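You operate a simulated robot arm through the tools that you are given. There is no shell and no other tool.

You run a simulated robot arm. Do the job below in one go: nothing can be reset, and whatever is moved stays where it is left.

TASK
Unlock the cash box, stand the red coin roll in the grey tray and lock the box again.
Fine: push the drawer home; the key stays in the lock. Set down upright: what you pick out.

The check looks at the end state, three seconds after you hand in, the way a careful person would. Anything else that was tipped, shoved, dropped, spilled or broken makes it a failure.

THE ROBOT
A 6-joint arm with a three-finger gripper, fixed in place. Base frame: the origin is at the foot of the arm, x ahead of it, y to its left, z up. Readings come in mm, degrees, newtons and seconds.
Its first joint turns from -166.0 to 166.0 degrees. Payload 4.89 kg.
The tool frame sits at the grasp point between the pads (the TCP): z along the fingers, y along the line on which they close. The tips reach 30 mm beyond it. Largest opening 164 mm; the body of the gripper starts 125 mm behind the TCP.
Orientation is that of the tool frame in the base frame, as [roll, pitch, yaw] about the fixed x, y, z axes, in that order (R = Rz(yaw) Ry(pitch) Rx(roll)). With the fingers straight down and closing along the base's y, the tool's x points along the base's -x, its y along +y and its z along -z.

THE INTERFACE
- The arm moves only by the tool step_arm. Its argument "steps" is a list of rows, each a list of 7 numbers: the turn, a rotation vector about the base's x, y, z in degrees, then the shift along the base's x, y, z in mm, then the opening, from 0 (shut) to 1 (fully open). In form: [[wx, wy, wz, x, y, z, jaw], ...]. A call has 1 to 20 rows; each row shifts and turns the commanded pose from where the row before left it. Each row takes 0.2 s and may step no farther than 50 mm and 8.6 degrees from the row before; otherwise, or with a gripper value out of range, the whole call is refused. Where a pose cannot be reached the arm comes as near as it can. A force on the tool above 40 N (or 10 N above the force at the start of the call, whichever is more), or a blocked arm, ends the call early, and 0.2 s more pass. Each finger travels about 108 mm/s and halts on what it meets, pressing with about 32 N; the grip force reading is that of the motor and also rises with nothing between the fingers. The clock runs only during rows and for 0.2 s after the last one: add rows that do not move to give the fingers time. The reply holds the time, the measured pose of the TCP, the force on the tool along the base axes, the opening and the grip force, in the units named above and with some noise, with the torque about the TCP (base axes, N m) and any sound that the robot's microphone picked up.
- Cameras (640 x 400 px; columns grow to the right, rows downward): "scene" is fixed at [400, -500.6, 1290.9]; the picture's right is [-1.00, 0.04, 0.00], its down [0.04, 0.85, -0.53] and it looks along [-0.02, -0.53, -0.85] (base axes); focal length 214 px, centre (320, 200). "wrist" rides on the gripper at [76, -2, -152] in the tool frame; the picture's right is [0.02, 1.00, 0.00], its down [-0.88, 0.02, -0.47] and it looks along [-0.47, 0.01, 0.88] (tool axes); focal length 247 px, centre (320, 200). There is no depth. A picture from a camera that has moved, and an enlarged one, comes with that camera's place and axes in the base frame and with its lens.
- grab_frame(camera): a new picture of that camera. No time passes.
- lift_body(by): slides the trunk up (or, below 0, down) by that many mm; the arm rides with it, the base frame stays. It gives what a move gives, with no picture.
- enlarge(camera, box): a new picture of the part [left, top, right, bottom] of that camera's present view, enlarged. No time passes.
- job_done(): hands the job in; it is judged then, once.

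Places have to be worked out from the pictures, the camera data and where the tool is seen. Open the gripper and draw the arm clear of the work before you hand the job in, unless the task says otherwise.

The tools are called after "Request:" by a JSON object that holds its "op" and its "data". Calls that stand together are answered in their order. step_arm: Moves the arm, as the interface text tells. Its arguments: {"type":"object","properties":{"steps":{"type":"array","items":{"type":"array","items":{"type":"number"}}}},"required":["steps"]} The other tools are called the same way: lift_body (by) slides the trunk up or down; grab_frame (camera) takes a picture; enlarge (camera, box) takes an enlarged picture of a part of a camera's view; job_done () hands the job in.

At the start:

```text
time_s: 0.0
ee_pos: [325.6, -549.5, 1083.9]
tcp_rot: [180.0, 0.0, -179.9]
force: [0.0, 0.4, -0.7]
ft_torque: [-0.02, 0.02, -0.01]
gripper_width: 164.1
grasp_force: 0.1
trunk travel left (down, up): [-175.0, 215.0]
```

scene: 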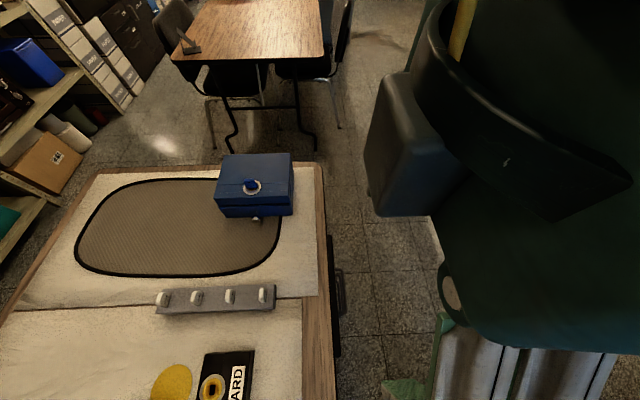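
wrist: 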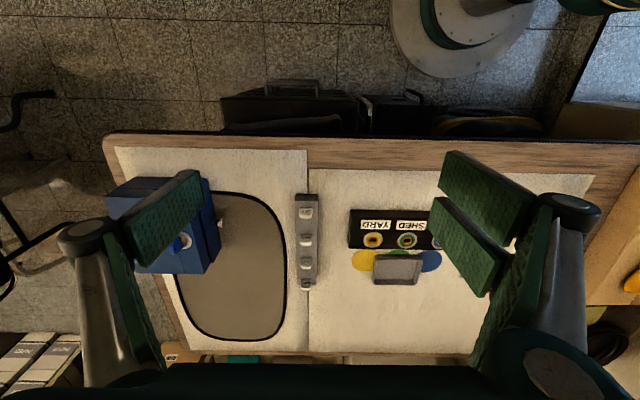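

I start by looking closely at the work area with both cameras before moving.

Request:
{"op": "enlarge", "data": {"camera": "scene", "box": [140, 140, 340, 265]}}

Request:
{"op": "enlarge", "data": {"camera": "scene", "box": [100, 260, 340, 400]}}

Request:
{"op": "enlarge", "data": {"camera": "wrist", "box": [90, 130, 330, 280]}}

Request:
{"op": "enlarge", "data": {"camera": "wrist", "box": [330, 180, 490, 300]}}

```text
3.20 times, centred on (240, 202) of scene
camera zoom: at [400.0, -500.6, 1290.9], right [-1.0, 0.04, 0.0], down [0.04, 0.85, -0.53], along [-0.02, -0.53, -0.85], focal length 686 px, centre (576, 192)
```

zoom: 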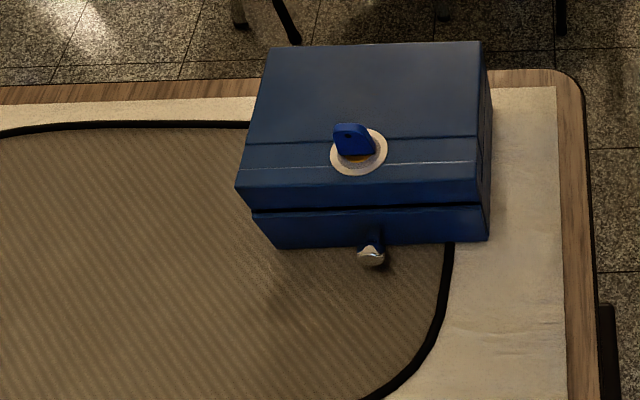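

```text
2.67 times, centred on (220, 330) of scene
camera zoom: at [400.0, -500.6, 1290.9], right [-1.0, 0.04, 0.0], down [0.04, 0.85, -0.53], along [-0.02, -0.53, -0.85], focal length 572 px, centre (587, -147)
```

zoom: 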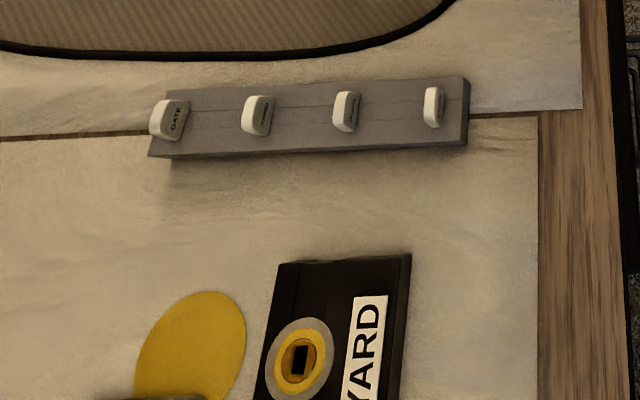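

```text
2.67 times, centred on (210, 205) of wrist
camera zoom: at [247.8, -552.0, 1235.9], right [-0.02, 1.0, 0.0], down [0.88, 0.02, 0.47], along [0.47, 0.01, -0.88], focal length 659 px, centre (613, 187)
```

zoom: 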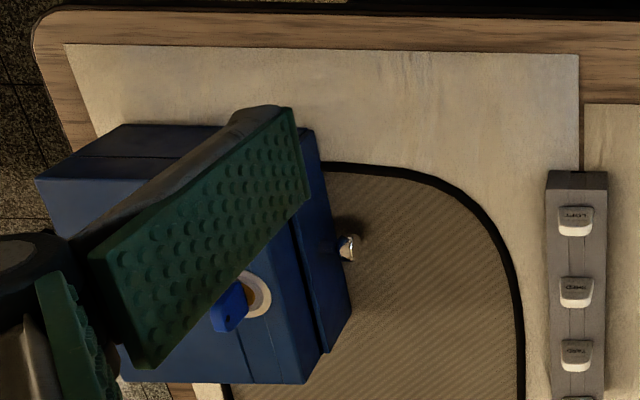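

```text
3.33 times, centred on (410, 240) of wrist
camera zoom: at [247.8, -552.0, 1235.9], right [-0.02, 1.0, 0.0], down [0.88, 0.02, 0.47], along [0.47, 0.01, -0.88], focal length 823 px, centre (20, 67)
```

zoom: 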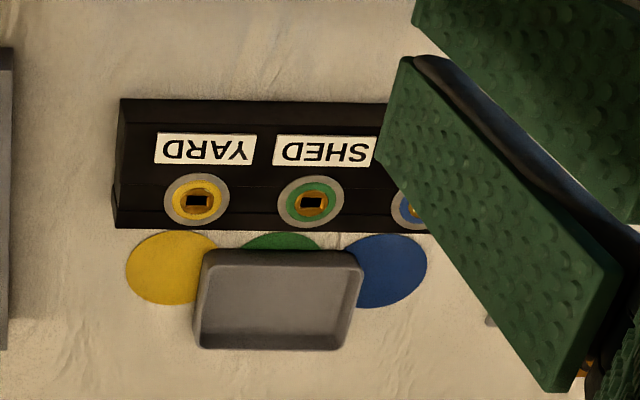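

The blue box's key looks to be near (572,-843,830) and its drawer knob near (569,-777,754); the tray near (725,-330). I move the wrist camera for a better look at the box from above, staying high.

Request:
{"op": "step_arm", "data": {"steps": [[0, 0, 0, 30, -30, 0, 1], [0, 0, 0, 30, -30, 0, 1], [0, 0, 0, 30, -30, 0, 1], [0, 0, 0, 30, -30, 0, 1], [0, 0, 0, 30, -30, 0, 1]]}}

Request:
{"op": "grab_frame", "data": {"camera": "wrist"}}

Request:
{"op": "grab_frame", "data": {"camera": "scene"}}

```text
time_s: 1.2
ee_pos: [473.8, -700.2, 1086.3]
tcp_rot: [179.9, 0.0, -180.0]
force: [-1.6, 0.6, 1.2]
ft_torque: [-0.22, -0.15, 0.01]
gripper_width: 164.0
grasp_force: 0.0
trunk travel left (down, up): [-175.0, 215.0]
```

```text
taken
camera wrist: at [396.4, -702.8, 1237.7], right [-0.02, 1.0, 0.0], down [0.88, 0.02, 0.47], along [0.47, 0.01, -0.88], focal length 247 px, centre (320, 200)
```

wrist: 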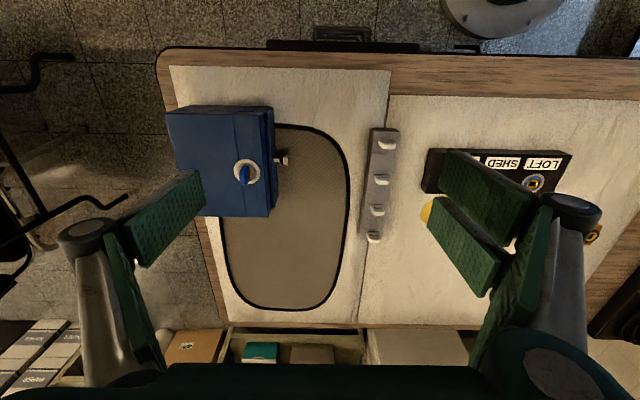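

```text
taken
```

scene: 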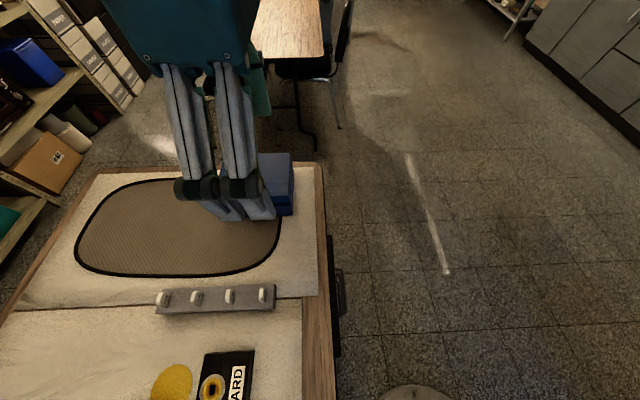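

Request:
{"op": "enlarge", "data": {"camera": "wrist", "box": [150, 90, 310, 230]}}

Request:
{"op": "enlarge", "data": {"camera": "wrist", "box": [220, 140, 300, 200]}}

```text
2.86 times, centred on (230, 160) of wrist
camera zoom: at [396.4, -702.8, 1237.7], right [-0.02, 1.0, 0.0], down [0.88, 0.02, 0.47], along [0.47, 0.01, -0.88], focal length 706 px, centre (577, 314)
```

zoom: 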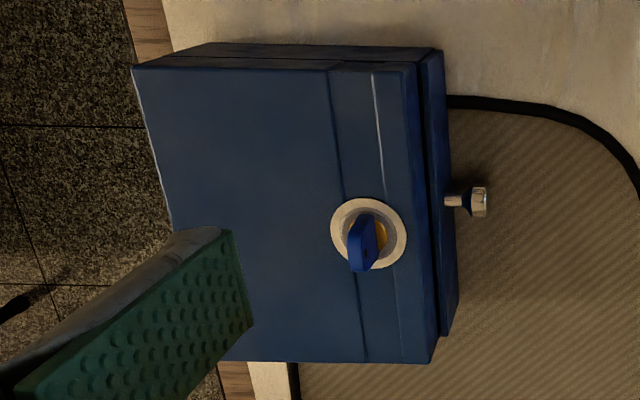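

```text
6.67 times, centred on (260, 170) of wrist
camera zoom: at [396.4, -702.8, 1237.7], right [-0.02, 1.0, 0.0], down [0.88, 0.02, 0.47], along [0.47, 0.01, -0.88], focal length 1646 px, centre (720, 400)
```

zoom: 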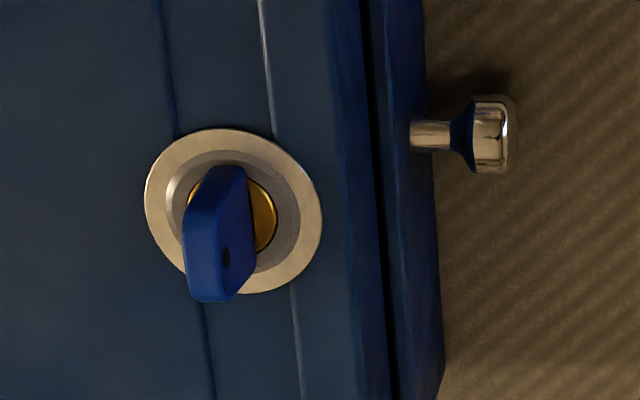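

The key has a blue bow standing in a ring on the box top, drawer front with a knob on the +y side. I turn the gripper -90° about z (camera on the +y side) to see the drawer face and triangulate.

Request:
{"op": "step_arm", "data": {"steps": [[0, 0, -8.2, 8, 0, -5, 1], [0, 0, -8.2, 8, 0, -5, 1], [0, 0, -8.2, 8, 0, -5, 1], [0, 0, -8.2, 8, 0, -5, 1], [0, 0, -8.2, 8, 0, -5, 1], [0, 0, -8.2, 8, 0, -5, 1], [0, 0, -8.2, 8, 0, -5, 1], [0, 0, -8.2, 8, 0, -5, 1], [0, 0, -8.2, 8, 0, -5, 1], [0, 0, -8.2, 8, 0, -5, 1], [0, 0, -8.0, 6, 0, -5, 1], [0, 0, 0, 0, 0, 0, 1]]}}

Request:
{"op": "grab_frame", "data": {"camera": "wrist"}}

Request:
{"op": "grab_frame", "data": {"camera": "scene"}}

```text
time_s: 3.8
ee_pos: [561.4, -699.3, 1030.4]
tcp_rot: [-180.0, 0.0, 89.9]
force: [0.9, -0.2, -1.0]
ft_torque: [0.01, 0.04, 0.0]
gripper_width: 164.0
grasp_force: 0.1
trunk travel left (down, up): [-175.0, 215.0]
```

```text
taken
camera wrist: at [559.4, -623.9, 1181.4], right [1.0, 0.02, 0.0], down [0.02, -0.88, 0.47], along [0.01, -0.47, -0.88], focal length 247 px, centre (320, 200)
```

wrist: 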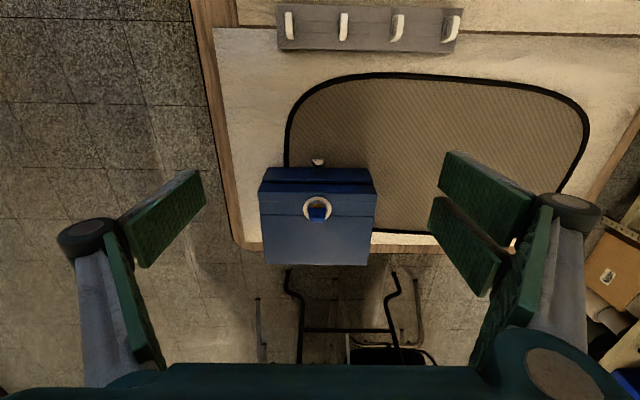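

```text
taken
```

scene: 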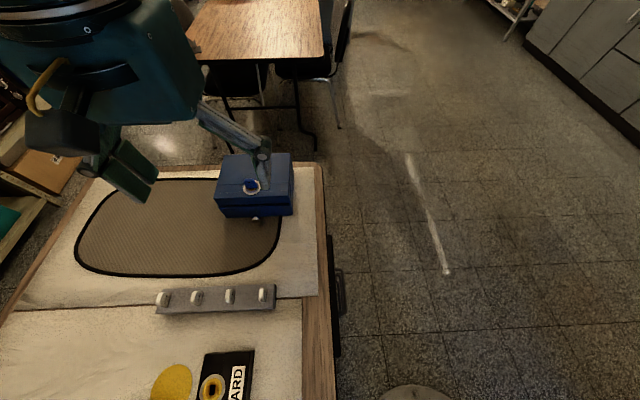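

Request:
{"op": "enlarge", "data": {"camera": "wrist", "box": [250, 145, 390, 275]}}

Request:
{"op": "enlarge", "data": {"camera": "wrist", "box": [290, 150, 350, 230]}}

```text
3.08 times, centred on (320, 210) of wrist
camera zoom: at [559.4, -623.9, 1181.4], right [1.0, 0.02, 0.0], down [0.02, -0.88, 0.47], along [0.01, -0.47, -0.88], focal length 760 px, centre (320, 169)
```

zoom: 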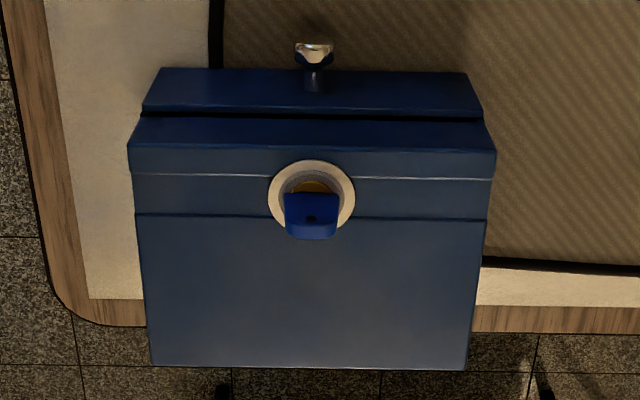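

```text
5.00 times, centred on (320, 190) of wrist
camera zoom: at [559.4, -623.9, 1181.4], right [1.0, 0.02, 0.0], down [0.02, -0.88, 0.47], along [0.01, -0.47, -0.88], focal length 1235 px, centre (320, 250)
```

zoom: 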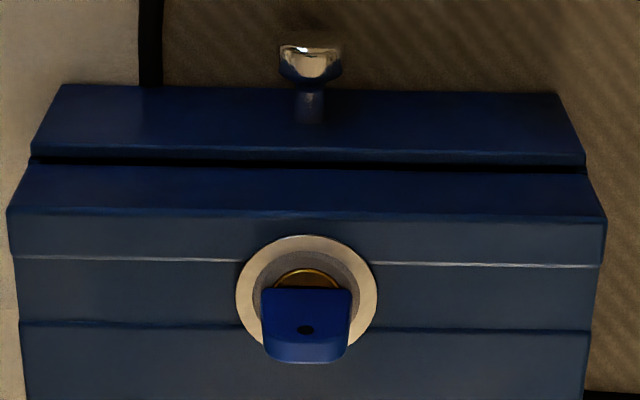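

Combining views: ring/keyhole at about (559,-829,830), bow up to ~z 862 and flat in the x–z plane, knob head near (560,-775,752), table near z 716. I turn back by 90° and hover above the key at z≈960 with the jaw half open to test the reach.

Request:
{"op": "step_arm", "data": {"steps": [[0, 0, 8.2, 0, -11, -5, 0.6], [0, 0, 8.2, 0, -11, -5, 0.6], [0, 0, 8.2, 0, -11, -5, 0.6], [0, 0, 8.2, 0, -11, -5, 0.6], [0, 0, 8.2, 0, -11, -5, 0.6], [0, 0, 8.2, 0, -11, -5, 0.6], [0, 0, 8.2, 0, -11, -5, 0.6], [0, 0, 8.2, 0, -11, -5, 0.6], [0, 0, 8.2, 0, -11, -5, 0.6], [0, 0, 8.2, 0, -11, -5, 0.6], [0, 0, 8.0, -2, -20, -5, 0.6], [0, 0, 0, 0, 0, 0, 0.6]]}}

Request:
{"op": "grab_frame", "data": {"camera": "wrist"}}

Request:
{"op": "grab_frame", "data": {"camera": "scene"}}

```text
time_s: 6.4
ee_pos: [558.4, -828.9, 973.5]
tcp_rot: [180.0, 0.1, -180.0]
force: [-0.9, 0.3, -0.4]
ft_torque: [0.0, -0.02, 0.0]
gripper_width: 98.4
grasp_force: 0.1
trunk travel left (down, up): [-175.0, 215.0]
```

```text
taken
camera wrist: at [481.8, -831.8, 1124.8], right [-0.02, 1.0, 0.0], down [0.88, 0.02, 0.47], along [0.47, 0.01, -0.88], focal length 247 px, centre (320, 200)
```

wrist: 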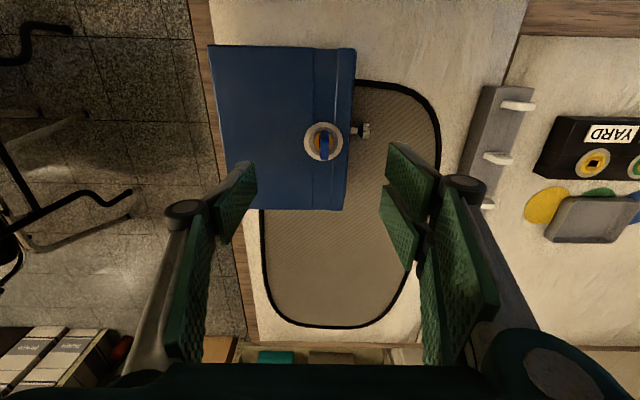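

```text
taken
```

scene: 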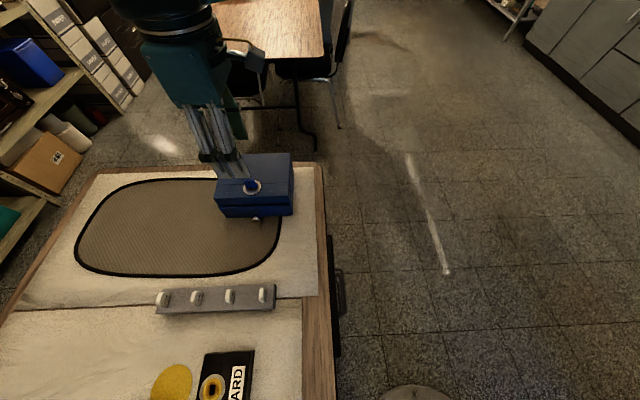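

The arm reaches there with the tool vertical. I zoom into the key from here to refine its place and angle.

Request:
{"op": "enlarge", "data": {"camera": "wrist", "box": [280, 100, 380, 180]}}

Request:
{"op": "enlarge", "data": {"camera": "scene", "box": [215, 150, 295, 220]}}

```text
5.00 times, centred on (330, 140) of wrist
camera zoom: at [481.8, -831.8, 1124.8], right [-0.02, 1.0, 0.0], down [0.88, 0.02, 0.47], along [0.47, 0.01, -0.88], focal length 1235 px, centre (270, 500)
```

zoom: 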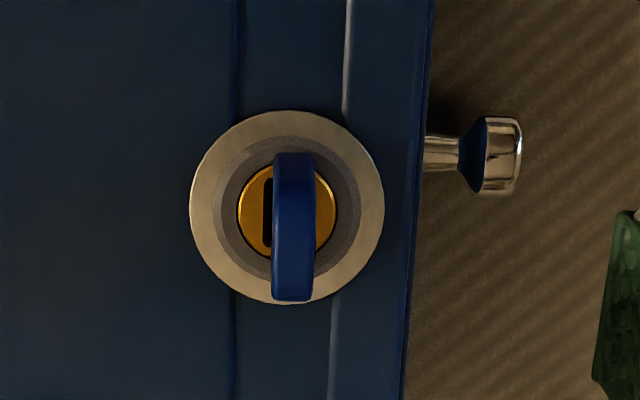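

```text
5.71 times, centred on (255, 185) of scene
camera zoom: at [400.0, -500.6, 1290.9], right [-1.0, 0.04, 0.0], down [0.04, 0.85, -0.53], along [-0.02, -0.53, -0.85], focal length 1226 px, centre (691, 286)
```

zoom: 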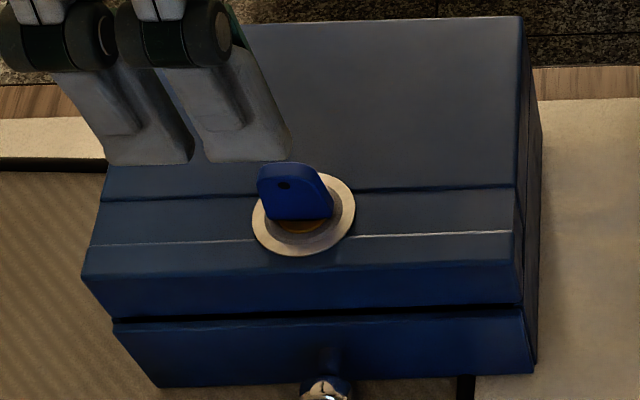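

Ring centre refines to about (558.5,-826,830) with the bow ~9 mm thick at y≈-825, spanning z≈835–860, aligned with x. I narrow the jaw to ~50 mm and come down to z≈880.

Request:
{"op": "step_arm", "data": {"steps": [[0, 0, 0, 0, 3, -20, 0.3], [0, 0, 0, 0, 0, -20, 0.3], [0, 0, 0, 0, 0, -20, 0.3], [0, 0, 0, 0, 0, -18, 0.3], [0, 0, 0, 0, 0, -15, 0.3], [0, 0, 0, 0, 0, 0, 0.3]]}}

Request:
{"op": "grab_frame", "data": {"camera": "wrist"}}

Request:
{"op": "enlarge", "data": {"camera": "scene", "box": [195, 130, 315, 225]}}

```text
time_s: 7.8
ee_pos: [559.4, -826.8, 880.5]
tcp_rot: [-180.0, 0.1, -179.9]
force: [-0.2, -0.9, 1.0]
ft_torque: [0.03, 0.02, 0.01]
gripper_width: 49.2
grasp_force: 0.0
trunk travel left (down, up): [-175.0, 215.0]
```

```text
taken
camera wrist: at [482.8, -829.4, 1031.9], right [-0.02, 1.0, 0.0], down [0.88, 0.02, 0.47], along [0.47, 0.01, -0.88], focal length 247 px, centre (320, 200)
```

wrist: 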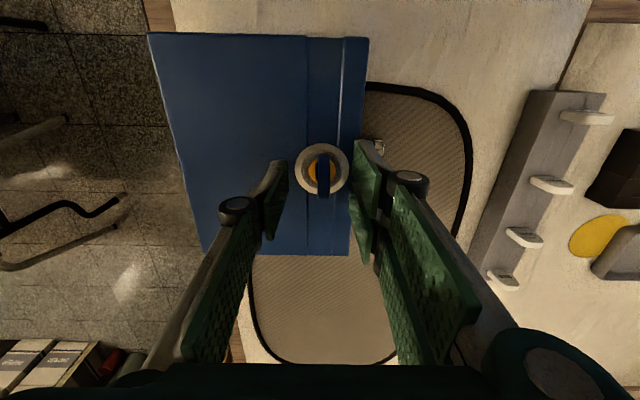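

```text
4.21 times, centred on (255, 178) of scene
camera zoom: at [400.0, -500.6, 1290.9], right [-1.0, 0.04, 0.0], down [0.04, 0.85, -0.53], along [-0.02, -0.53, -0.85], focal length 903 px, centre (594, 295)
```

zoom: 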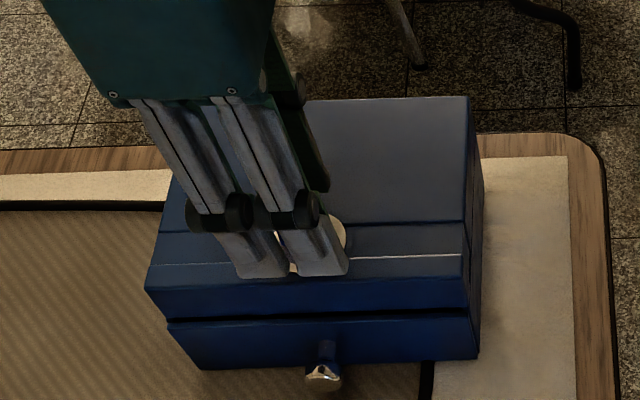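

I look closer at the finger tips around the key before going lower, because the near (+y) finger seems to be two-pronged.

Request:
{"op": "enlarge", "data": {"camera": "wrist", "box": [220, 110, 440, 270]}}

Request:
{"op": "enlarge", "data": {"camera": "scene", "box": [225, 160, 285, 205]}}

```text
2.50 times, centred on (330, 190) of wrist
camera zoom: at [482.8, -829.4, 1031.9], right [-0.02, 1.0, 0.0], down [0.88, 0.02, 0.47], along [0.47, 0.01, -0.88], focal length 617 px, centre (295, 225)
```

zoom: 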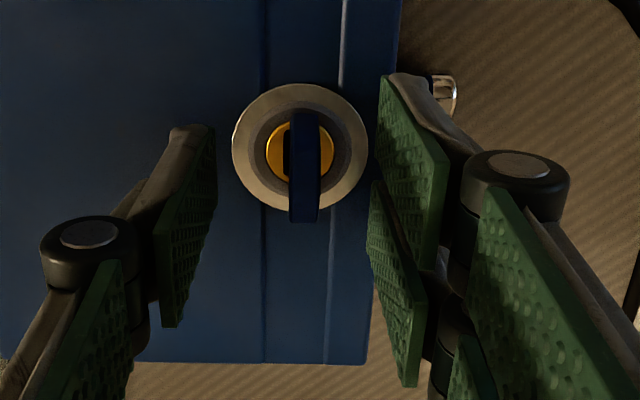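

```text
8.89 times, centred on (255, 182) of scene
camera zoom: at [400.0, -500.6, 1290.9], right [-1.0, 0.04, 0.0], down [0.04, 0.85, -0.53], along [-0.02, -0.53, -0.85], focal length 1906 px, centre (898, 356)
```

zoom: 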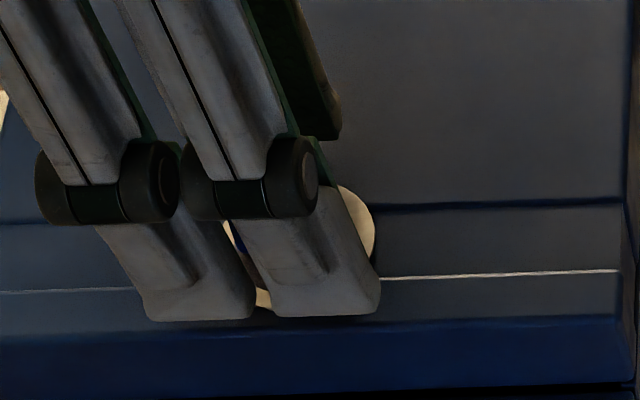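

The +y finger is two prongs (about 60 mm wide in total), the other single. I centre on the bow (y≈-825.2), narrow the jaw to about 21 mm, and lower to z≈871, checking force.

Request:
{"op": "step_arm", "data": {"steps": [[0, 0, 0, -0.6, 1.5, 0, 0.13], [0, 0, 0, 0, 0, 0, 0.13], [0, 0, 0, 0, 0, -4, 0.13], [0, 0, 0, 0, 0, -4, 0.13], [0, 0, 0, 0, 0, 0, 0.13]]}}

Request:
{"op": "enlarge", "data": {"camera": "wrist", "box": [220, 110, 440, 270]}}

Request:
{"op": "enlarge", "data": {"camera": "scene", "box": [225, 160, 285, 205]}}

```text
time_s: 9.0
ee_pos: [559.7, -824.8, 872.9]
tcp_rot: [-180.0, 0.0, 180.0]
force: [-0.5, 0.0, 0.9]
ft_torque: [0.03, 0.0, -0.02]
gripper_width: 21.1
grasp_force: 0.0
trunk travel left (down, up): [-175.0, 215.0]
```

```text
2.50 times, centred on (330, 190) of wrist
camera zoom: at [481.7, -827.4, 1024.4], right [-0.02, 1.0, 0.0], down [0.88, 0.02, 0.47], along [0.47, 0.01, -0.88], focal length 617 px, centre (295, 225)
```

zoom: 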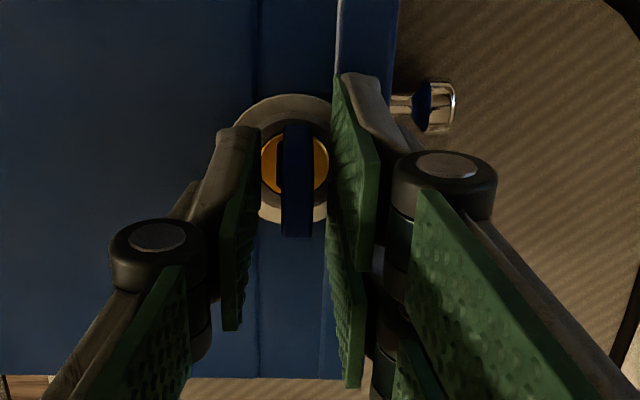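

```text
8.89 times, centred on (255, 182) of scene
camera zoom: at [400.0, -500.6, 1290.9], right [-1.0, 0.04, 0.0], down [0.04, 0.85, -0.53], along [-0.02, -0.53, -0.85], focal length 1906 px, centre (898, 356)
```

zoom: 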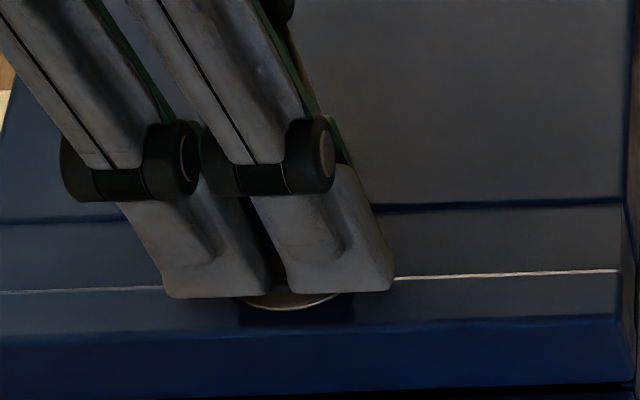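

The bow sits midway between the pads. I lower 4 mm more and close on it.

Request:
{"op": "step_arm", "data": {"steps": [[0, 0, 0, -0.4, 0, -4, 0.13], [0, 0, 0, 0, 0, 0, 0.08], [0, 0, 0, 0, 0, 0, 0.0], [0, 0, 0, 0, 0, 0, 0.0], [0, 0, 0, 0, 0, 0, 0.0]]}}

Request:
{"op": "enlarge", "data": {"camera": "wrist", "box": [220, 110, 440, 270]}}

Request:
{"op": "grab_frame", "data": {"camera": "scene"}}

```text
time_s: 10.2
ee_pos: [557.5, -824.2, 870.0]
tcp_rot: [-179.9, 0.0, -179.9]
force: [-0.6, 0.3, 0.0]
ft_torque: [0.03, 0.03, -0.04]
gripper_width: 7.9
grasp_force: 32.0
trunk travel left (down, up): [-175.0, 215.0]
```

```text
2.50 times, centred on (330, 190) of wrist
camera zoom: at [481.0, -827.2, 1021.3], right [-0.02, 1.0, 0.0], down [0.88, 0.02, 0.47], along [0.47, 0.01, -0.88], focal length 617 px, centre (295, 225)
```

zoom: 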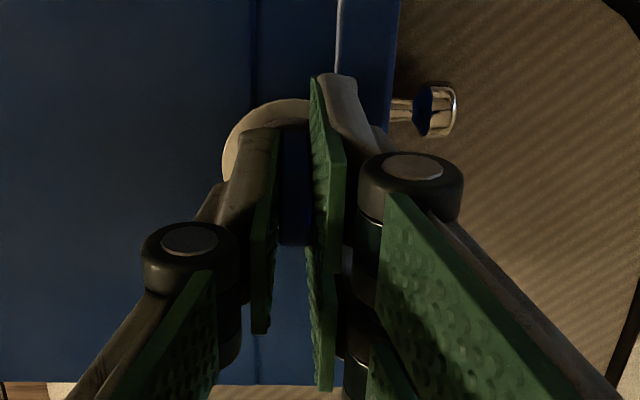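

```text
taken
```

scene: 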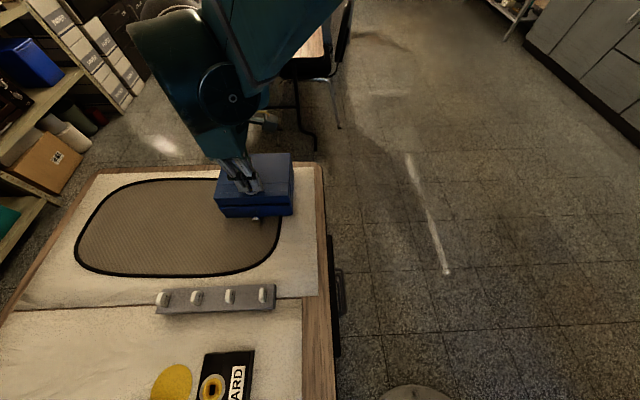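

The bow is held (7.9 mm wide, 32 N). I try a small turn, clockwise from above (-8°), reading the torque and any sound.

Request:
{"op": "step_arm", "data": {"steps": [[0, 0, -4, 0, 0, 0, 0.0], [0, 0, -4, 0, 0, 0, 0.0], [0, 0, 0, 0, 0, 0, 0.0]]}}

Request:
{"op": "enlarge", "data": {"camera": "wrist", "box": [220, 110, 440, 270]}}

```text
time_s: 11.0
ee_pos: [558.5, -824.3, 868.8]
tcp_rot: [180.0, 0.0, 172.0]
force: [0.0, -1.2, 0.3]
ft_torque: [0.05, 0.03, 0.01]
gripper_width: 7.8
grasp_force: 32.6
trunk travel left (down, up): [-175.0, 215.0]
```

```text
2.50 times, centred on (330, 190) of wrist
camera zoom: at [481.2, -816.4, 1021.3], right [0.12, 0.99, 0.0], down [0.87, -0.1, 0.47], along [0.47, -0.06, -0.88], focal length 617 px, centre (295, 225)
```

zoom: 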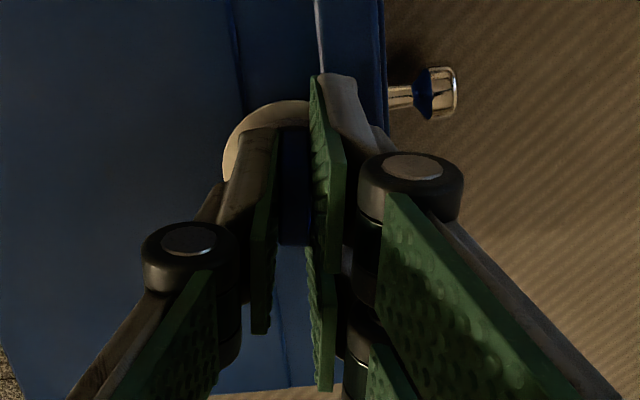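

The key turns freely that way (no torque). I go on clockwise in steps, watching torque and sound.

Request:
{"op": "step_arm", "data": {"steps": [[0, 0, -6, 0, 0, 0, 0.0], [0, 0, -6, 0, 0, 0, 0.0], [0, 0, -6, 0, 0, 0, 0.0], [0, 0, -6, 0, 0, 0, 0.0], [0, 0, -6, 0, 0, 0, 0.0], [0, 0, 0, 0, 0, 0, 0.0]]}}

Request:
{"op": "enlarge", "data": {"camera": "scene", "box": [195, 130, 315, 225]}}

```text
time_s: 12.4
ee_pos: [558.8, -823.5, 869.3]
tcp_rot: [-179.9, 0.0, 141.9]
force: [1.3, 10.8, 0.9]
ft_torque: [0.46, -0.05, 0.08]
gripper_width: 7.9
grasp_force: 31.5
trunk travel left (down, up): [-175.0, 215.0]
```

```text
4.21 times, centred on (255, 178) of scene
camera zoom: at [400.0, -500.6, 1290.9], right [-1.0, 0.04, 0.0], down [0.04, 0.85, -0.53], along [-0.02, -0.53, -0.85], focal length 903 px, centre (594, 295)
```

zoom: 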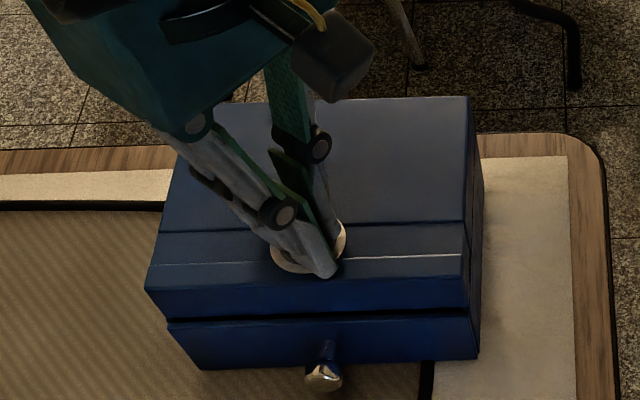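

Still turning, but about 11 N of side force has built up in y, meaning the turning centre is slightly off. I ease 1 mm toward +y and read again.

Request:
{"op": "step_arm", "data": {"steps": [[0, 0, 0, 0, 1, 0, 0.0], [0, 0, 0, 0, 0, 0, 0.0]]}}

Request:
{"op": "enlarge", "data": {"camera": "wrist", "box": [220, 110, 440, 270]}}

```text
time_s: 13.0
ee_pos: [557.0, -825.1, 869.2]
tcp_rot: [180.0, 0.0, 142.1]
force: [4.2, 4.0, 3.1]
ft_torque: [0.17, -0.14, 0.01]
gripper_width: 8.0
grasp_force: 32.3
trunk travel left (down, up): [-175.0, 215.0]
```

```text
2.50 times, centred on (330, 190) of wrist
camera zoom: at [496.3, -779.3, 1020.9], right [0.6, 0.8, 0.0], down [0.71, -0.53, 0.47], along [0.38, -0.28, -0.88], focal length 617 px, centre (295, 225)
```

zoom: 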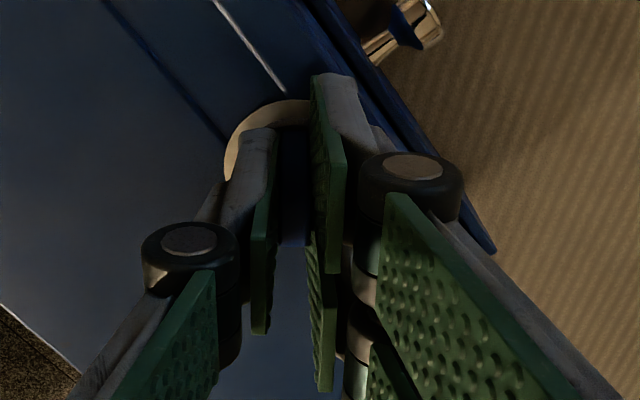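

Force dropped to ~4 N. I shift another half millimetre and go on turning clockwise.

Request:
{"op": "step_arm", "data": {"steps": [[0, 0, -5, 0.5, 0.5, 0, 0.0], [0, 0, -5, 0, 0, 0, 0.0], [0, 0, -5, 0, 0, 0, 0.0], [0, 0, 0, 0, 0, 0, 0.0]]}}

```text
time_s: 14.0
ee_pos: [559.0, -821.8, 869.3]
tcp_rot: [180.0, 0.0, 127.1]
force: [3.6, 1.7, -1.2]
ft_torque: [0.1, -0.19, 0.06]
gripper_width: 7.6
grasp_force: 31.5
trunk travel left (down, up): [-175.0, 215.0]
```

Request:
{"op": "step_arm", "data": {"steps": [[0, 0, -5, 0.5, 0, 0, 0.0], [0, 0, -5, 0, 0, 0, 0.0], [0, 0, -5, 0, 0, 0, 0.0], [0, 0, 0, 0, 0, 0, 0.0]]}}

```text
time_s: 15.0
ee_pos: [558.4, -823.1, 869.2]
tcp_rot: [179.9, 0.0, 112.0]
force: [3.6, 1.7, 4.8]
ft_torque: [0.08, -0.16, 0.03]
gripper_width: 7.7
grasp_force: 31.7
trunk travel left (down, up): [-175.0, 215.0]
```

At 68° with low forces and no stop or click yet; I continue in smaller steps toward 90°.

Request:
{"op": "step_arm", "data": {"steps": [[0, 0, -5, 0.3, 0, 0, 0.0], [0, 0, -5, 0, 0, 0, 0.0], [0, 0, -4, 0, 0, 0, 0.0], [0, 0, 0, 0, 0, 0, 0.0]]}}

Request:
{"op": "enlarge", "data": {"camera": "scene", "box": [195, 130, 315, 225]}}

Request:
{"op": "enlarge", "data": {"camera": "wrist", "box": [220, 110, 440, 270]}}

```text
time_s: 16.0
ee_pos: [558.9, -824.1, 869.1]
tcp_rot: [-179.9, 0.0, 98.0]
force: [8.1, 4.2, -0.1]
ft_torque: [0.1, -0.28, 0.06]
gripper_width: 7.8
grasp_force: 32.1
trunk travel left (down, up): [-175.0, 215.0]
```

```text
4.21 times, centred on (255, 178) of scene
camera zoom: at [400.0, -500.6, 1290.9], right [-1.0, 0.04, 0.0], down [0.04, 0.85, -0.53], along [-0.02, -0.53, -0.85], focal length 903 px, centre (594, 295)
```

zoom: 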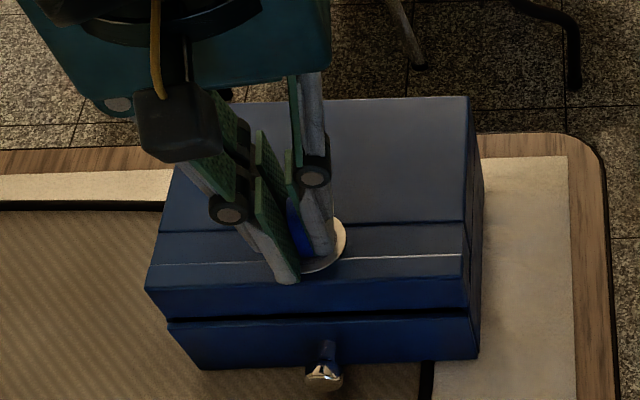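

```text
2.50 times, centred on (330, 190) of wrist
camera zoom: at [546.2, -748.9, 1020.9], right [0.99, 0.16, 0.0], down [0.14, -0.87, 0.47], along [0.08, -0.47, -0.88], focal length 617 px, centre (295, 225)
```

zoom: 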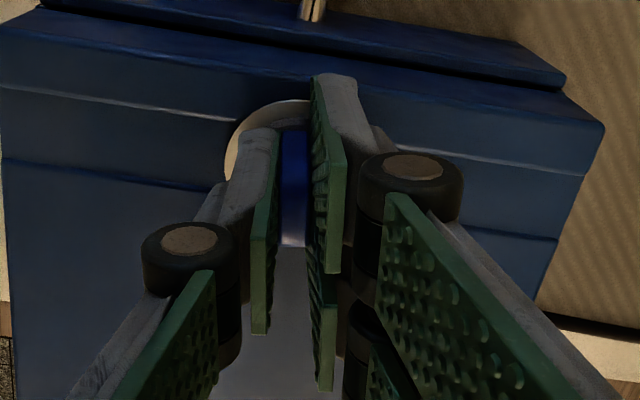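

Turned 82°; the key follows the gripper and the box has not moved. I ease the side force and continue a little at a time.

Request:
{"op": "step_arm", "data": {"steps": [[0, 0, 0, 1.0, 0.5, 0, 0.0], [0, 0, -4, 0, 0, 0, 0.0], [0, 0, -4, 0, 0, 0, 0.0], [0, 0, 0, 0, 0, 0, 0.0]]}}

```text
time_s: 17.0
ee_pos: [560.2, -823.2, 870.0]
tcp_rot: [180.0, 0.0, 89.9]
force: [0.6, -1.3, 0.3]
ft_torque: [-0.06, -0.06, 0.04]
gripper_width: 8.0
grasp_force: 32.3
trunk travel left (down, up): [-175.0, 215.0]
```

At 90° with no stop and no sound. I continue gently to see whether there is a stop or click just beyond.

Request:
{"op": "step_arm", "data": {"steps": [[0, 0, -3, 0, 0, 0, 0.0], [0, 0, -3, 0, 0, 0, 0.0], [0, 0, 0, 0, 0, 0, 0.0]]}}

```text
time_s: 17.8
ee_pos: [560.3, -824.2, 869.6]
tcp_rot: [-180.0, 0.0, 84.0]
force: [0.4, -0.9, 2.0]
ft_torque: [-0.03, 0.0, -0.01]
gripper_width: 7.8
grasp_force: 31.4
trunk travel left (down, up): [-175.0, 215.0]
```

Request:
{"op": "step_arm", "data": {"steps": [[0, 0, -4, 0, 0, 0, 0.0], [0, 0, -4, 0, 0, 0, 0.0], [0, 0, -4, 0, 0, 0, 0.0], [0, 0, 0, 0, 0, 0, 0.0]]}}

Request:
{"op": "enlarge", "data": {"camera": "wrist", "box": [220, 110, 440, 270]}}

```text
time_s: 18.8
ee_pos: [560.6, -822.6, 868.7]
tcp_rot: [180.0, 0.0, 72.0]
force: [10.9, -10.3, 10.9]
ft_torque: [-0.39, -0.38, 0.06]
gripper_width: 7.5
grasp_force: 31.6
trunk travel left (down, up): [-175.0, 215.0]
```

```text
2.50 times, centred on (330, 190) of wrist
camera zoom: at [581.3, -750.4, 1020.8], right [0.96, -0.29, 0.0], down [-0.25, -0.84, 0.47], along [-0.14, -0.45, -0.88], focal length 617 px, centre (295, 225)
```

zoom: 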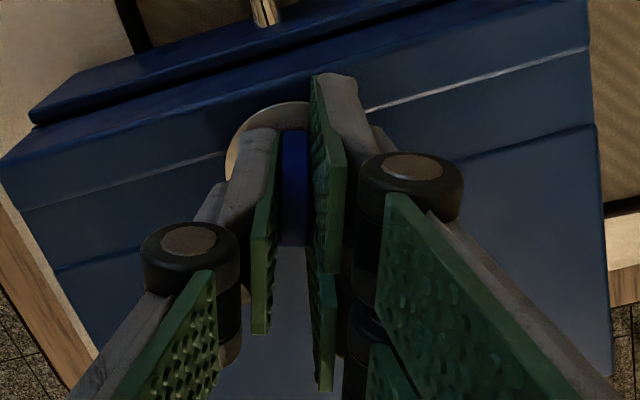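

Forces rose (≈11 N each way); I hold still a moment to see whether that is real or a transient.

Request:
{"op": "step_arm", "data": {"steps": [[0, 0, 0, 0, 0, 0, 0.0], [0, 0, 0, 0, 0, 0, 0.0]]}}

Request:
{"op": "grab_frame", "data": {"camera": "scene"}}

Request:
{"op": "grab_frame", "data": {"camera": "wrist"}}

```text
time_s: 19.4
ee_pos: [559.2, -823.0, 869.1]
tcp_rot: [-180.0, 0.0, 71.9]
force: [13.0, -11.2, 12.2]
ft_torque: [-0.44, -0.44, 0.09]
gripper_width: 8.0
grasp_force: 32.5
trunk travel left (down, up): [-175.0, 215.0]
```

```text
taken
```

scene: 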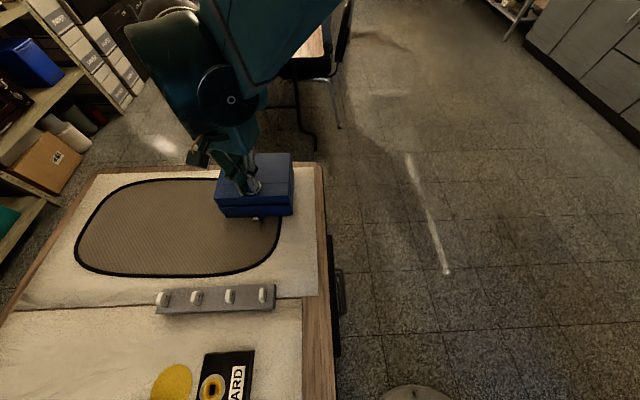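

```text
taken
camera wrist: at [581.1, -750.3, 1020.8], right [0.96, -0.29, 0.0], down [-0.25, -0.84, 0.47], along [-0.14, -0.45, -0.88], focal length 247 px, centre (320, 200)
```

wrist: 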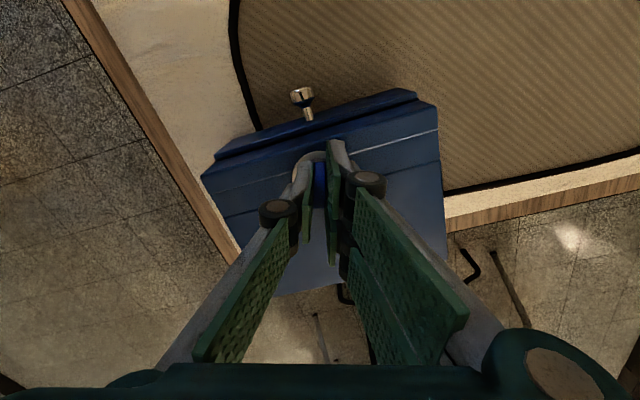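

The forces are real and act at lock height, so something resists beyond ~95°. I turn back 6° to see if they vanish.

Request:
{"op": "step_arm", "data": {"steps": [[0, 0, 3, 0, 0, 0, 0.0], [0, 0, 3, 0, 0, 0, 0.0], [0, 0, 0, 0, 0, 0, 0.0]]}}

```text
time_s: 20.2
ee_pos: [561.2, -822.8, 869.0]
tcp_rot: [-180.0, 0.0, 78.0]
force: [4.3, 1.2, 4.2]
ft_torque: [0.0, -0.19, -0.02]
gripper_width: 7.9
grasp_force: 31.8
trunk travel left (down, up): [-175.0, 215.0]
```

At yaw 78° the forces are small again. I compensate the ~2 mm centre offset (shift +x) and creep on to see whether it's a genuine stop.

Request:
{"op": "step_arm", "data": {"steps": [[0, 0, -2, 0.6, 0, 0.4, 0.0], [0, 0, 0, 0, 0, 0, 0.0]]}}

Request:
{"op": "step_arm", "data": {"steps": [[0, 0, -2, 0.2, 0, 0, 0.0], [0, 0, 0, 0, 0, 0, 0.0]]}}

Request:
{"op": "step_arm", "data": {"steps": [[0, 0, -2, 0.2, 0, 0, 0.0], [0, 0, 0, 0, 0, 0, 0.0]]}}

```text
time_s: 20.8
ee_pos: [560.0, -823.7, 869.3]
tcp_rot: [-180.0, 0.0, 76.0]
force: [-1.1, -1.9, -0.1]
ft_torque: [-0.12, 0.06, 0.0]
gripper_width: 7.7
grasp_force: 31.8
trunk travel left (down, up): [-175.0, 215.0]
```

```text
time_s: 21.4
ee_pos: [561.3, -821.8, 869.9]
tcp_rot: [180.0, 0.0, 74.0]
force: [-7.3, -2.3, -6.8]
ft_torque: [-0.11, 0.32, 0.03]
gripper_width: 7.7
grasp_force: 31.8
trunk travel left (down, up): [-175.0, 215.0]
```

```text
time_s: 22.0
ee_pos: [561.6, -822.3, 870.5]
tcp_rot: [180.0, 0.0, 72.0]
force: [-13.2, -0.9, -3.3]
ft_torque: [-0.04, 0.43, -0.03]
gripper_width: 8.1
grasp_force: 32.3
trunk travel left (down, up): [-175.0, 215.0]
```

Those forces are only small centring errors with a stiff arm – there's no torque about z, so the key is still turning freely past 105°. I keep turning, now with a centre-offset model (axis about 2.15 mm off along tool x).

Request:
{"op": "step_arm", "data": {"steps": [[0, 0, -4, 0.0, -0.12, 0, 0.0], [0, 0, -4, 0.0, -0.12, 0, 0.0], [0, 0, -4, 0.05, -0.12, 0, 0.0], [0, 0, 0, 0, 0, 0, 0.0]]}}

Request:
{"op": "enlarge", "data": {"camera": "scene", "box": [225, 160, 285, 205]}}

```text
time_s: 23.0
ee_pos: [560.5, -822.2, 870.7]
tcp_rot: [-180.0, 0.1, 59.9]
force: [-12.5, -0.6, 2.1]
ft_torque: [0.01, 0.34, 0.51]
gripper_width: 7.6
grasp_force: 31.6
trunk travel left (down, up): [-175.0, 215.0]
```

```text
8.89 times, centred on (255, 182) of scene
camera zoom: at [400.0, -500.6, 1290.9], right [-1.0, 0.04, 0.0], down [0.04, 0.85, -0.53], along [-0.02, -0.53, -0.85], focal length 1906 px, centre (898, 356)
```

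zoom: 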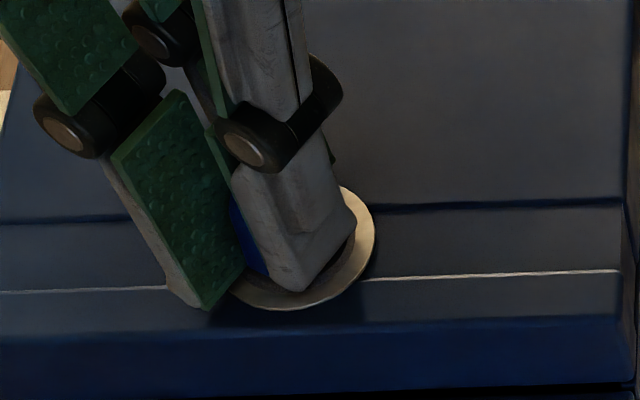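

Now a torque of 0.5 N·m resists, so there's a stop near here (~115° turned). I back off 3° and read to locate it.

Request:
{"op": "step_arm", "data": {"steps": [[0, 0, 3, -0.5, 0, 0, 0.0], [0, 0, 0, 0, 0, 0, 0.0]]}}

Request:
{"op": "step_arm", "data": {"steps": [[0, 0, 3, -0.1, 0.1, 0, 0.0], [0, 0, 0, 0, 0, 0, 0.0]]}}

```text
time_s: 23.6
ee_pos: [561.0, -823.3, 870.0]
tcp_rot: [-180.0, 0.0, 62.9]
force: [-10.8, 6.5, -2.6]
ft_torque: [0.3, 0.27, 0.3]
gripper_width: 8.0
grasp_force: 32.8
trunk travel left (down, up): [-175.0, 215.0]
```

```text
time_s: 24.2
ee_pos: [560.9, -822.4, 869.7]
tcp_rot: [-180.0, 0.0, 66.1]
force: [-6.1, -4.8, 0.7]
ft_torque: [-0.14, 0.18, 0.14]
gripper_width: 7.6
grasp_force: 31.6
trunk travel left (down, up): [-175.0, 215.0]
```

The stop lies near yaw 68° (~112° clockwise), with no click heard. Before trusting this direction I turn the key back to its start and test whether it is blocked counter-clockwise.

Request:
{"op": "step_arm", "data": {"steps": [[0, 0, 8, -0.25, 0.08, 0, 0.0], [0, 0, 8, -0.25, 0.08, 0, 0.0], [0, 0, 8, -0.25, 0.08, 0, 0.0], [0, 0, 0, 0, 0, 0, 0.0]]}}

Request:
{"op": "step_arm", "data": {"steps": [[0, 0, 7.5, -0.275, -0.05, 0, 0.0], [0, 0, 7.5, -0.275, -0.05, 0, 0.0], [0, 0, 7.5, -0.275, -0.05, 0, 0.0], [0, 0, 7.5, -0.275, -0.05, 0, 0.0], [0, 0, 0, 0, 0, 0, 0.0]]}}

Request:
{"op": "step_arm", "data": {"steps": [[0, 0, 7.5, -0.21, -0.18, 0, 0.0], [0, 0, 7.5, -0.21, -0.18, 0, 0.0], [0, 0, 7.5, -0.21, -0.18, 0, 0.0], [0, 0, 7.5, -0.21, -0.18, 0, 0.0], [0, 0, 0, 0, 0, 0, 0.0]]}}

Request:
{"op": "step_arm", "data": {"steps": [[0, 0, 7.5, -0.09, -0.26, 0, 0.0], [0, 0, 7.5, -0.09, -0.26, 0, 0.0], [0, 0, 7.5, -0.09, -0.26, 0, 0.0], [0, 0, 7.5, -0.09, -0.26, 0, 0.0], [0, 0, 0, 0, 0, 0, 0.0]]}}

```text
time_s: 25.2
ee_pos: [560.7, -821.8, 870.8]
tcp_rot: [180.0, 0.0, 90.0]
force: [-2.4, -1.8, -3.1]
ft_torque: [-0.11, 0.12, -0.05]
gripper_width: 7.7
grasp_force: 32.5
trunk travel left (down, up): [-175.0, 215.0]
```

```text
time_s: 26.4
ee_pos: [559.1, -823.2, 868.8]
tcp_rot: [180.0, 0.0, 120.1]
force: [-1.5, -0.3, -3.1]
ft_torque: [-0.02, 0.05, -0.05]
gripper_width: 7.6
grasp_force: 32.1
trunk travel left (down, up): [-175.0, 215.0]
```

```text
time_s: 27.6
ee_pos: [557.9, -824.3, 870.2]
tcp_rot: [-180.0, -0.1, 150.1]
force: [-5.8, 3.7, -6.7]
ft_torque: [0.18, 0.28, -0.03]
gripper_width: 8.1
grasp_force: 31.7
trunk travel left (down, up): [-175.0, 215.0]
```

```text
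time_s: 28.8
ee_pos: [560.0, -824.7, 870.6]
tcp_rot: [179.9, 0.0, -179.8]
force: [-0.9, -2.0, 1.2]
ft_torque: [-0.04, 0.03, -0.02]
gripper_width: 7.7
grasp_force: 32.3
trunk travel left (down, up): [-175.0, 215.0]
```

Back at the starting angle with negligible forces. Now a careful counter-clockwise test.

Request:
{"op": "step_arm", "data": {"steps": [[0, 0, 3, 0, -0.1, 0, 0.0], [0, 0, 3, 0, -0.1, 0, 0.0], [0, 0, 0, 0, 0, 0, 0.0]]}}

Request:
{"op": "step_arm", "data": {"steps": [[0, 0, 3, 0, -0.1, 0, 0.0], [0, 0, 3, 0, -0.1, 0, 0.0], [0, 0, 0, 0, 0, 0, 0.0]]}}

```text
time_s: 29.6
ee_pos: [558.4, -825.2, 869.3]
tcp_rot: [179.9, 0.0, -174.0]
force: [-6.2, 1.5, -1.7]
ft_torque: [0.05, 0.25, -0.06]
gripper_width: 7.6
grasp_force: 32.2
trunk travel left (down, up): [-175.0, 215.0]
```

```text
time_s: 30.4
ee_pos: [559.0, -824.6, 871.0]
tcp_rot: [180.0, 0.0, -167.9]
force: [1.8, 3.2, 0.7]
ft_torque: [0.15, -0.05, -0.04]
gripper_width: 8.0
grasp_force: 32.2
trunk travel left (down, up): [-175.0, 215.0]
```

It's free this way too (12°), so the range goes both ways; I continue counter-clockwise listening for a click.

Request:
{"op": "step_arm", "data": {"steps": [[0, 0, 6, 0.07, -0.23, 0, 0.0], [0, 0, 6, 0.07, -0.23, 0, 0.0], [0, 0, 6, 0.07, -0.23, 0, 0.0], [0, 0, 0, 0, 0, 0, 0.0]]}}

Request:
{"op": "step_arm", "data": {"steps": [[0, 0, 6, 0.14, -0.17, 0, 0.0], [0, 0, 6, 0.14, -0.17, 0, 0.0], [0, 0, 6, 0.14, -0.17, 0, 0.0], [0, 0, 0, 0, 0, 0, 0.0]]}}

Request:
{"op": "step_arm", "data": {"steps": [[0, 0, 6, 0.15, -0.17, 0, 0.0], [0, 0, 6, 0.15, -0.17, 0, 0.0], [0, 0, 0, 0, 0, 0, 0.0]]}}

```text
time_s: 31.4
ee_pos: [558.2, -826.1, 870.6]
tcp_rot: [180.0, 0.0, -150.0]
force: [-0.9, 7.5, 2.1]
ft_torque: [0.23, 0.05, -0.43]
gripper_width: 8.2
grasp_force: 32.2
trunk travel left (down, up): [-175.0, 215.0]
```

```text
time_s: 32.4
ee_pos: [558.3, -827.1, 871.2]
tcp_rot: [-180.0, 0.1, -132.0]
force: [-0.7, -2.9, 13.3]
ft_torque: [-0.01, 0.05, -0.92]
gripper_width: 11.7
grasp_force: 32.2
trunk travel left (down, up): [-175.0, 215.0]
```

```text
time_s: 33.2
ee_pos: [558.0, -826.6, 869.9]
tcp_rot: [180.0, 0.1, -120.0]
force: [-6.4, -12.9, 9.6]
ft_torque: [-0.43, 0.24, -0.89]
gripper_width: 14.8
grasp_force: 32.0
trunk travel left (down, up): [-175.0, 215.0]
```

There is a stop near +23° counter-clockwise (torque 0.4→0.9, bow started to skew in the pads), so the useful direction is clockwise. I turn back to the start angle, one check at a time.

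Request:
{"op": "step_arm", "data": {"steps": [[0, 0, -6, -0.15, 0.17, 0, 0.0], [0, 0, -6, -0.15, 0.17, 0, 0.0], [0, 0, -6, -0.14, 0.17, 0, 0.0], [0, 0, -6, -0.14, 0.17, 0, 0.0], [0, 0, -6, -0.14, 0.17, 0, 0.0], [0, 0, 0, 0, 0, 0, 0.0]]}}

Request:
{"op": "enlarge", "data": {"camera": "scene", "box": [195, 130, 315, 225]}}

Request:
{"op": "enlarge", "data": {"camera": "wrist", "box": [220, 110, 440, 270]}}

```text
time_s: 34.6
ee_pos: [559.0, -825.2, 871.2]
tcp_rot: [-180.0, 0.0, -150.0]
force: [5.3, -0.3, -6.4]
ft_torque: [0.08, -0.24, -0.48]
gripper_width: 8.0
grasp_force: 32.3
trunk travel left (down, up): [-175.0, 215.0]
```

```text
4.21 times, centred on (255, 178) of scene
camera zoom: at [400.0, -500.6, 1290.9], right [-1.0, 0.04, 0.0], down [0.04, 0.85, -0.53], along [-0.02, -0.53, -0.85], focal length 903 px, centre (594, 295)
```

zoom: 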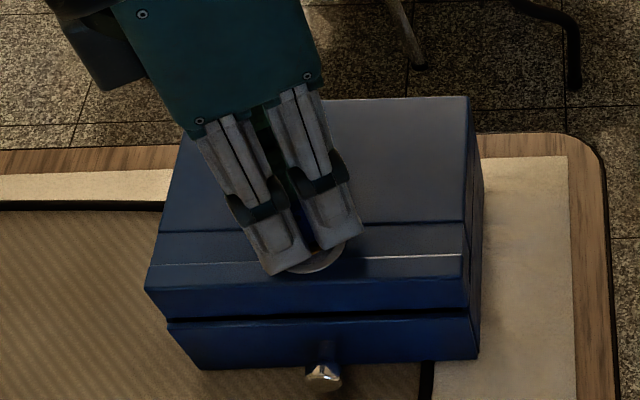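

```text
2.50 times, centred on (330, 190) of wrist
camera zoom: at [492.6, -866.5, 1020.8], right [-0.52, 0.86, 0.0], down [0.75, 0.46, 0.47], along [0.4, 0.25, -0.88], focal length 617 px, centre (295, 225)
```

zoom: 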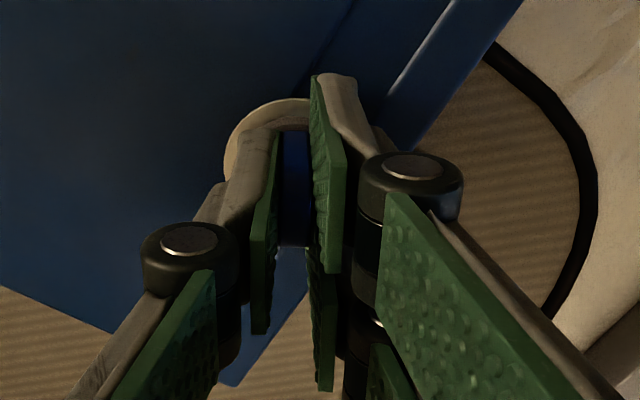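

The box hasn't moved and the bow is square in the pads again. I turn back to the start angle and then on clockwise.

Request:
{"op": "step_arm", "data": {"steps": [[0, 0, -6, -0.07, 0.23, 0, 0.0], [0, 0, -6, -0.07, 0.23, 0, 0.0], [0, 0, -6, -0.07, 0.23, 0, 0.0], [0, 0, -6, 0, 0.2, 0, 0.0], [0, 0, -6, 0, 0.2, 0, 0.0], [0, 0, 0, 0, 0, 0, 0.0]]}}

```text
time_s: 36.0
ee_pos: [557.7, -825.6, 869.5]
tcp_rot: [179.9, 0.0, 179.9]
force: [-0.3, -0.3, -0.1]
ft_torque: [0.02, 0.02, -0.01]
gripper_width: 7.8
grasp_force: 31.9
trunk travel left (down, up): [-175.0, 215.0]
```

Centred again with zero force. Clockwise in three stages to 90°.

Request:
{"op": "step_arm", "data": {"steps": [[0, 0, -7.5, 0.09, 0.26, 0, 0.0], [0, 0, -7.5, 0.09, 0.26, 0, 0.0], [0, 0, -7.5, 0.09, 0.26, 0, 0.0], [0, 0, -7.5, 0.09, 0.26, 0, 0.0], [0, 0, -7.5, 0.21, 0.18, 0, 0.0], [0, 0, -7.5, 0.21, 0.18, 0, 0.0], [0, 0, -7.5, 0.21, 0.18, 0, 0.0], [0, 0, -7.5, 0.21, 0.18, 0, 0.0], [0, 0, 0, 0, 0, 0, 0.0]]}}

Request:
{"op": "step_arm", "data": {"steps": [[0, 0, -7.5, 0.275, 0.05, 0, 0.0], [0, 0, -7.5, 0.275, 0.05, 0, 0.0], [0, 0, -7.5, 0.275, 0.05, 0, 0.0], [0, 0, -7.5, 0.275, 0.05, 0, 0.0], [0, 0, 0, 0, 0, 0, 0.0]]}}

```text
time_s: 38.0
ee_pos: [558.5, -823.8, 870.2]
tcp_rot: [180.0, 0.0, 119.9]
force: [1.9, -0.1, 0.5]
ft_torque: [-0.04, -0.07, 0.06]
gripper_width: 7.6
grasp_force: 31.9
trunk travel left (down, up): [-175.0, 215.0]
```

```text
time_s: 39.2
ee_pos: [559.9, -822.9, 870.4]
tcp_rot: [179.9, 0.1, 90.0]
force: [-0.4, -3.1, -0.2]
ft_torque: [-0.13, 0.09, 0.02]
gripper_width: 7.8
grasp_force: 32.2
trunk travel left (down, up): [-175.0, 215.0]
```

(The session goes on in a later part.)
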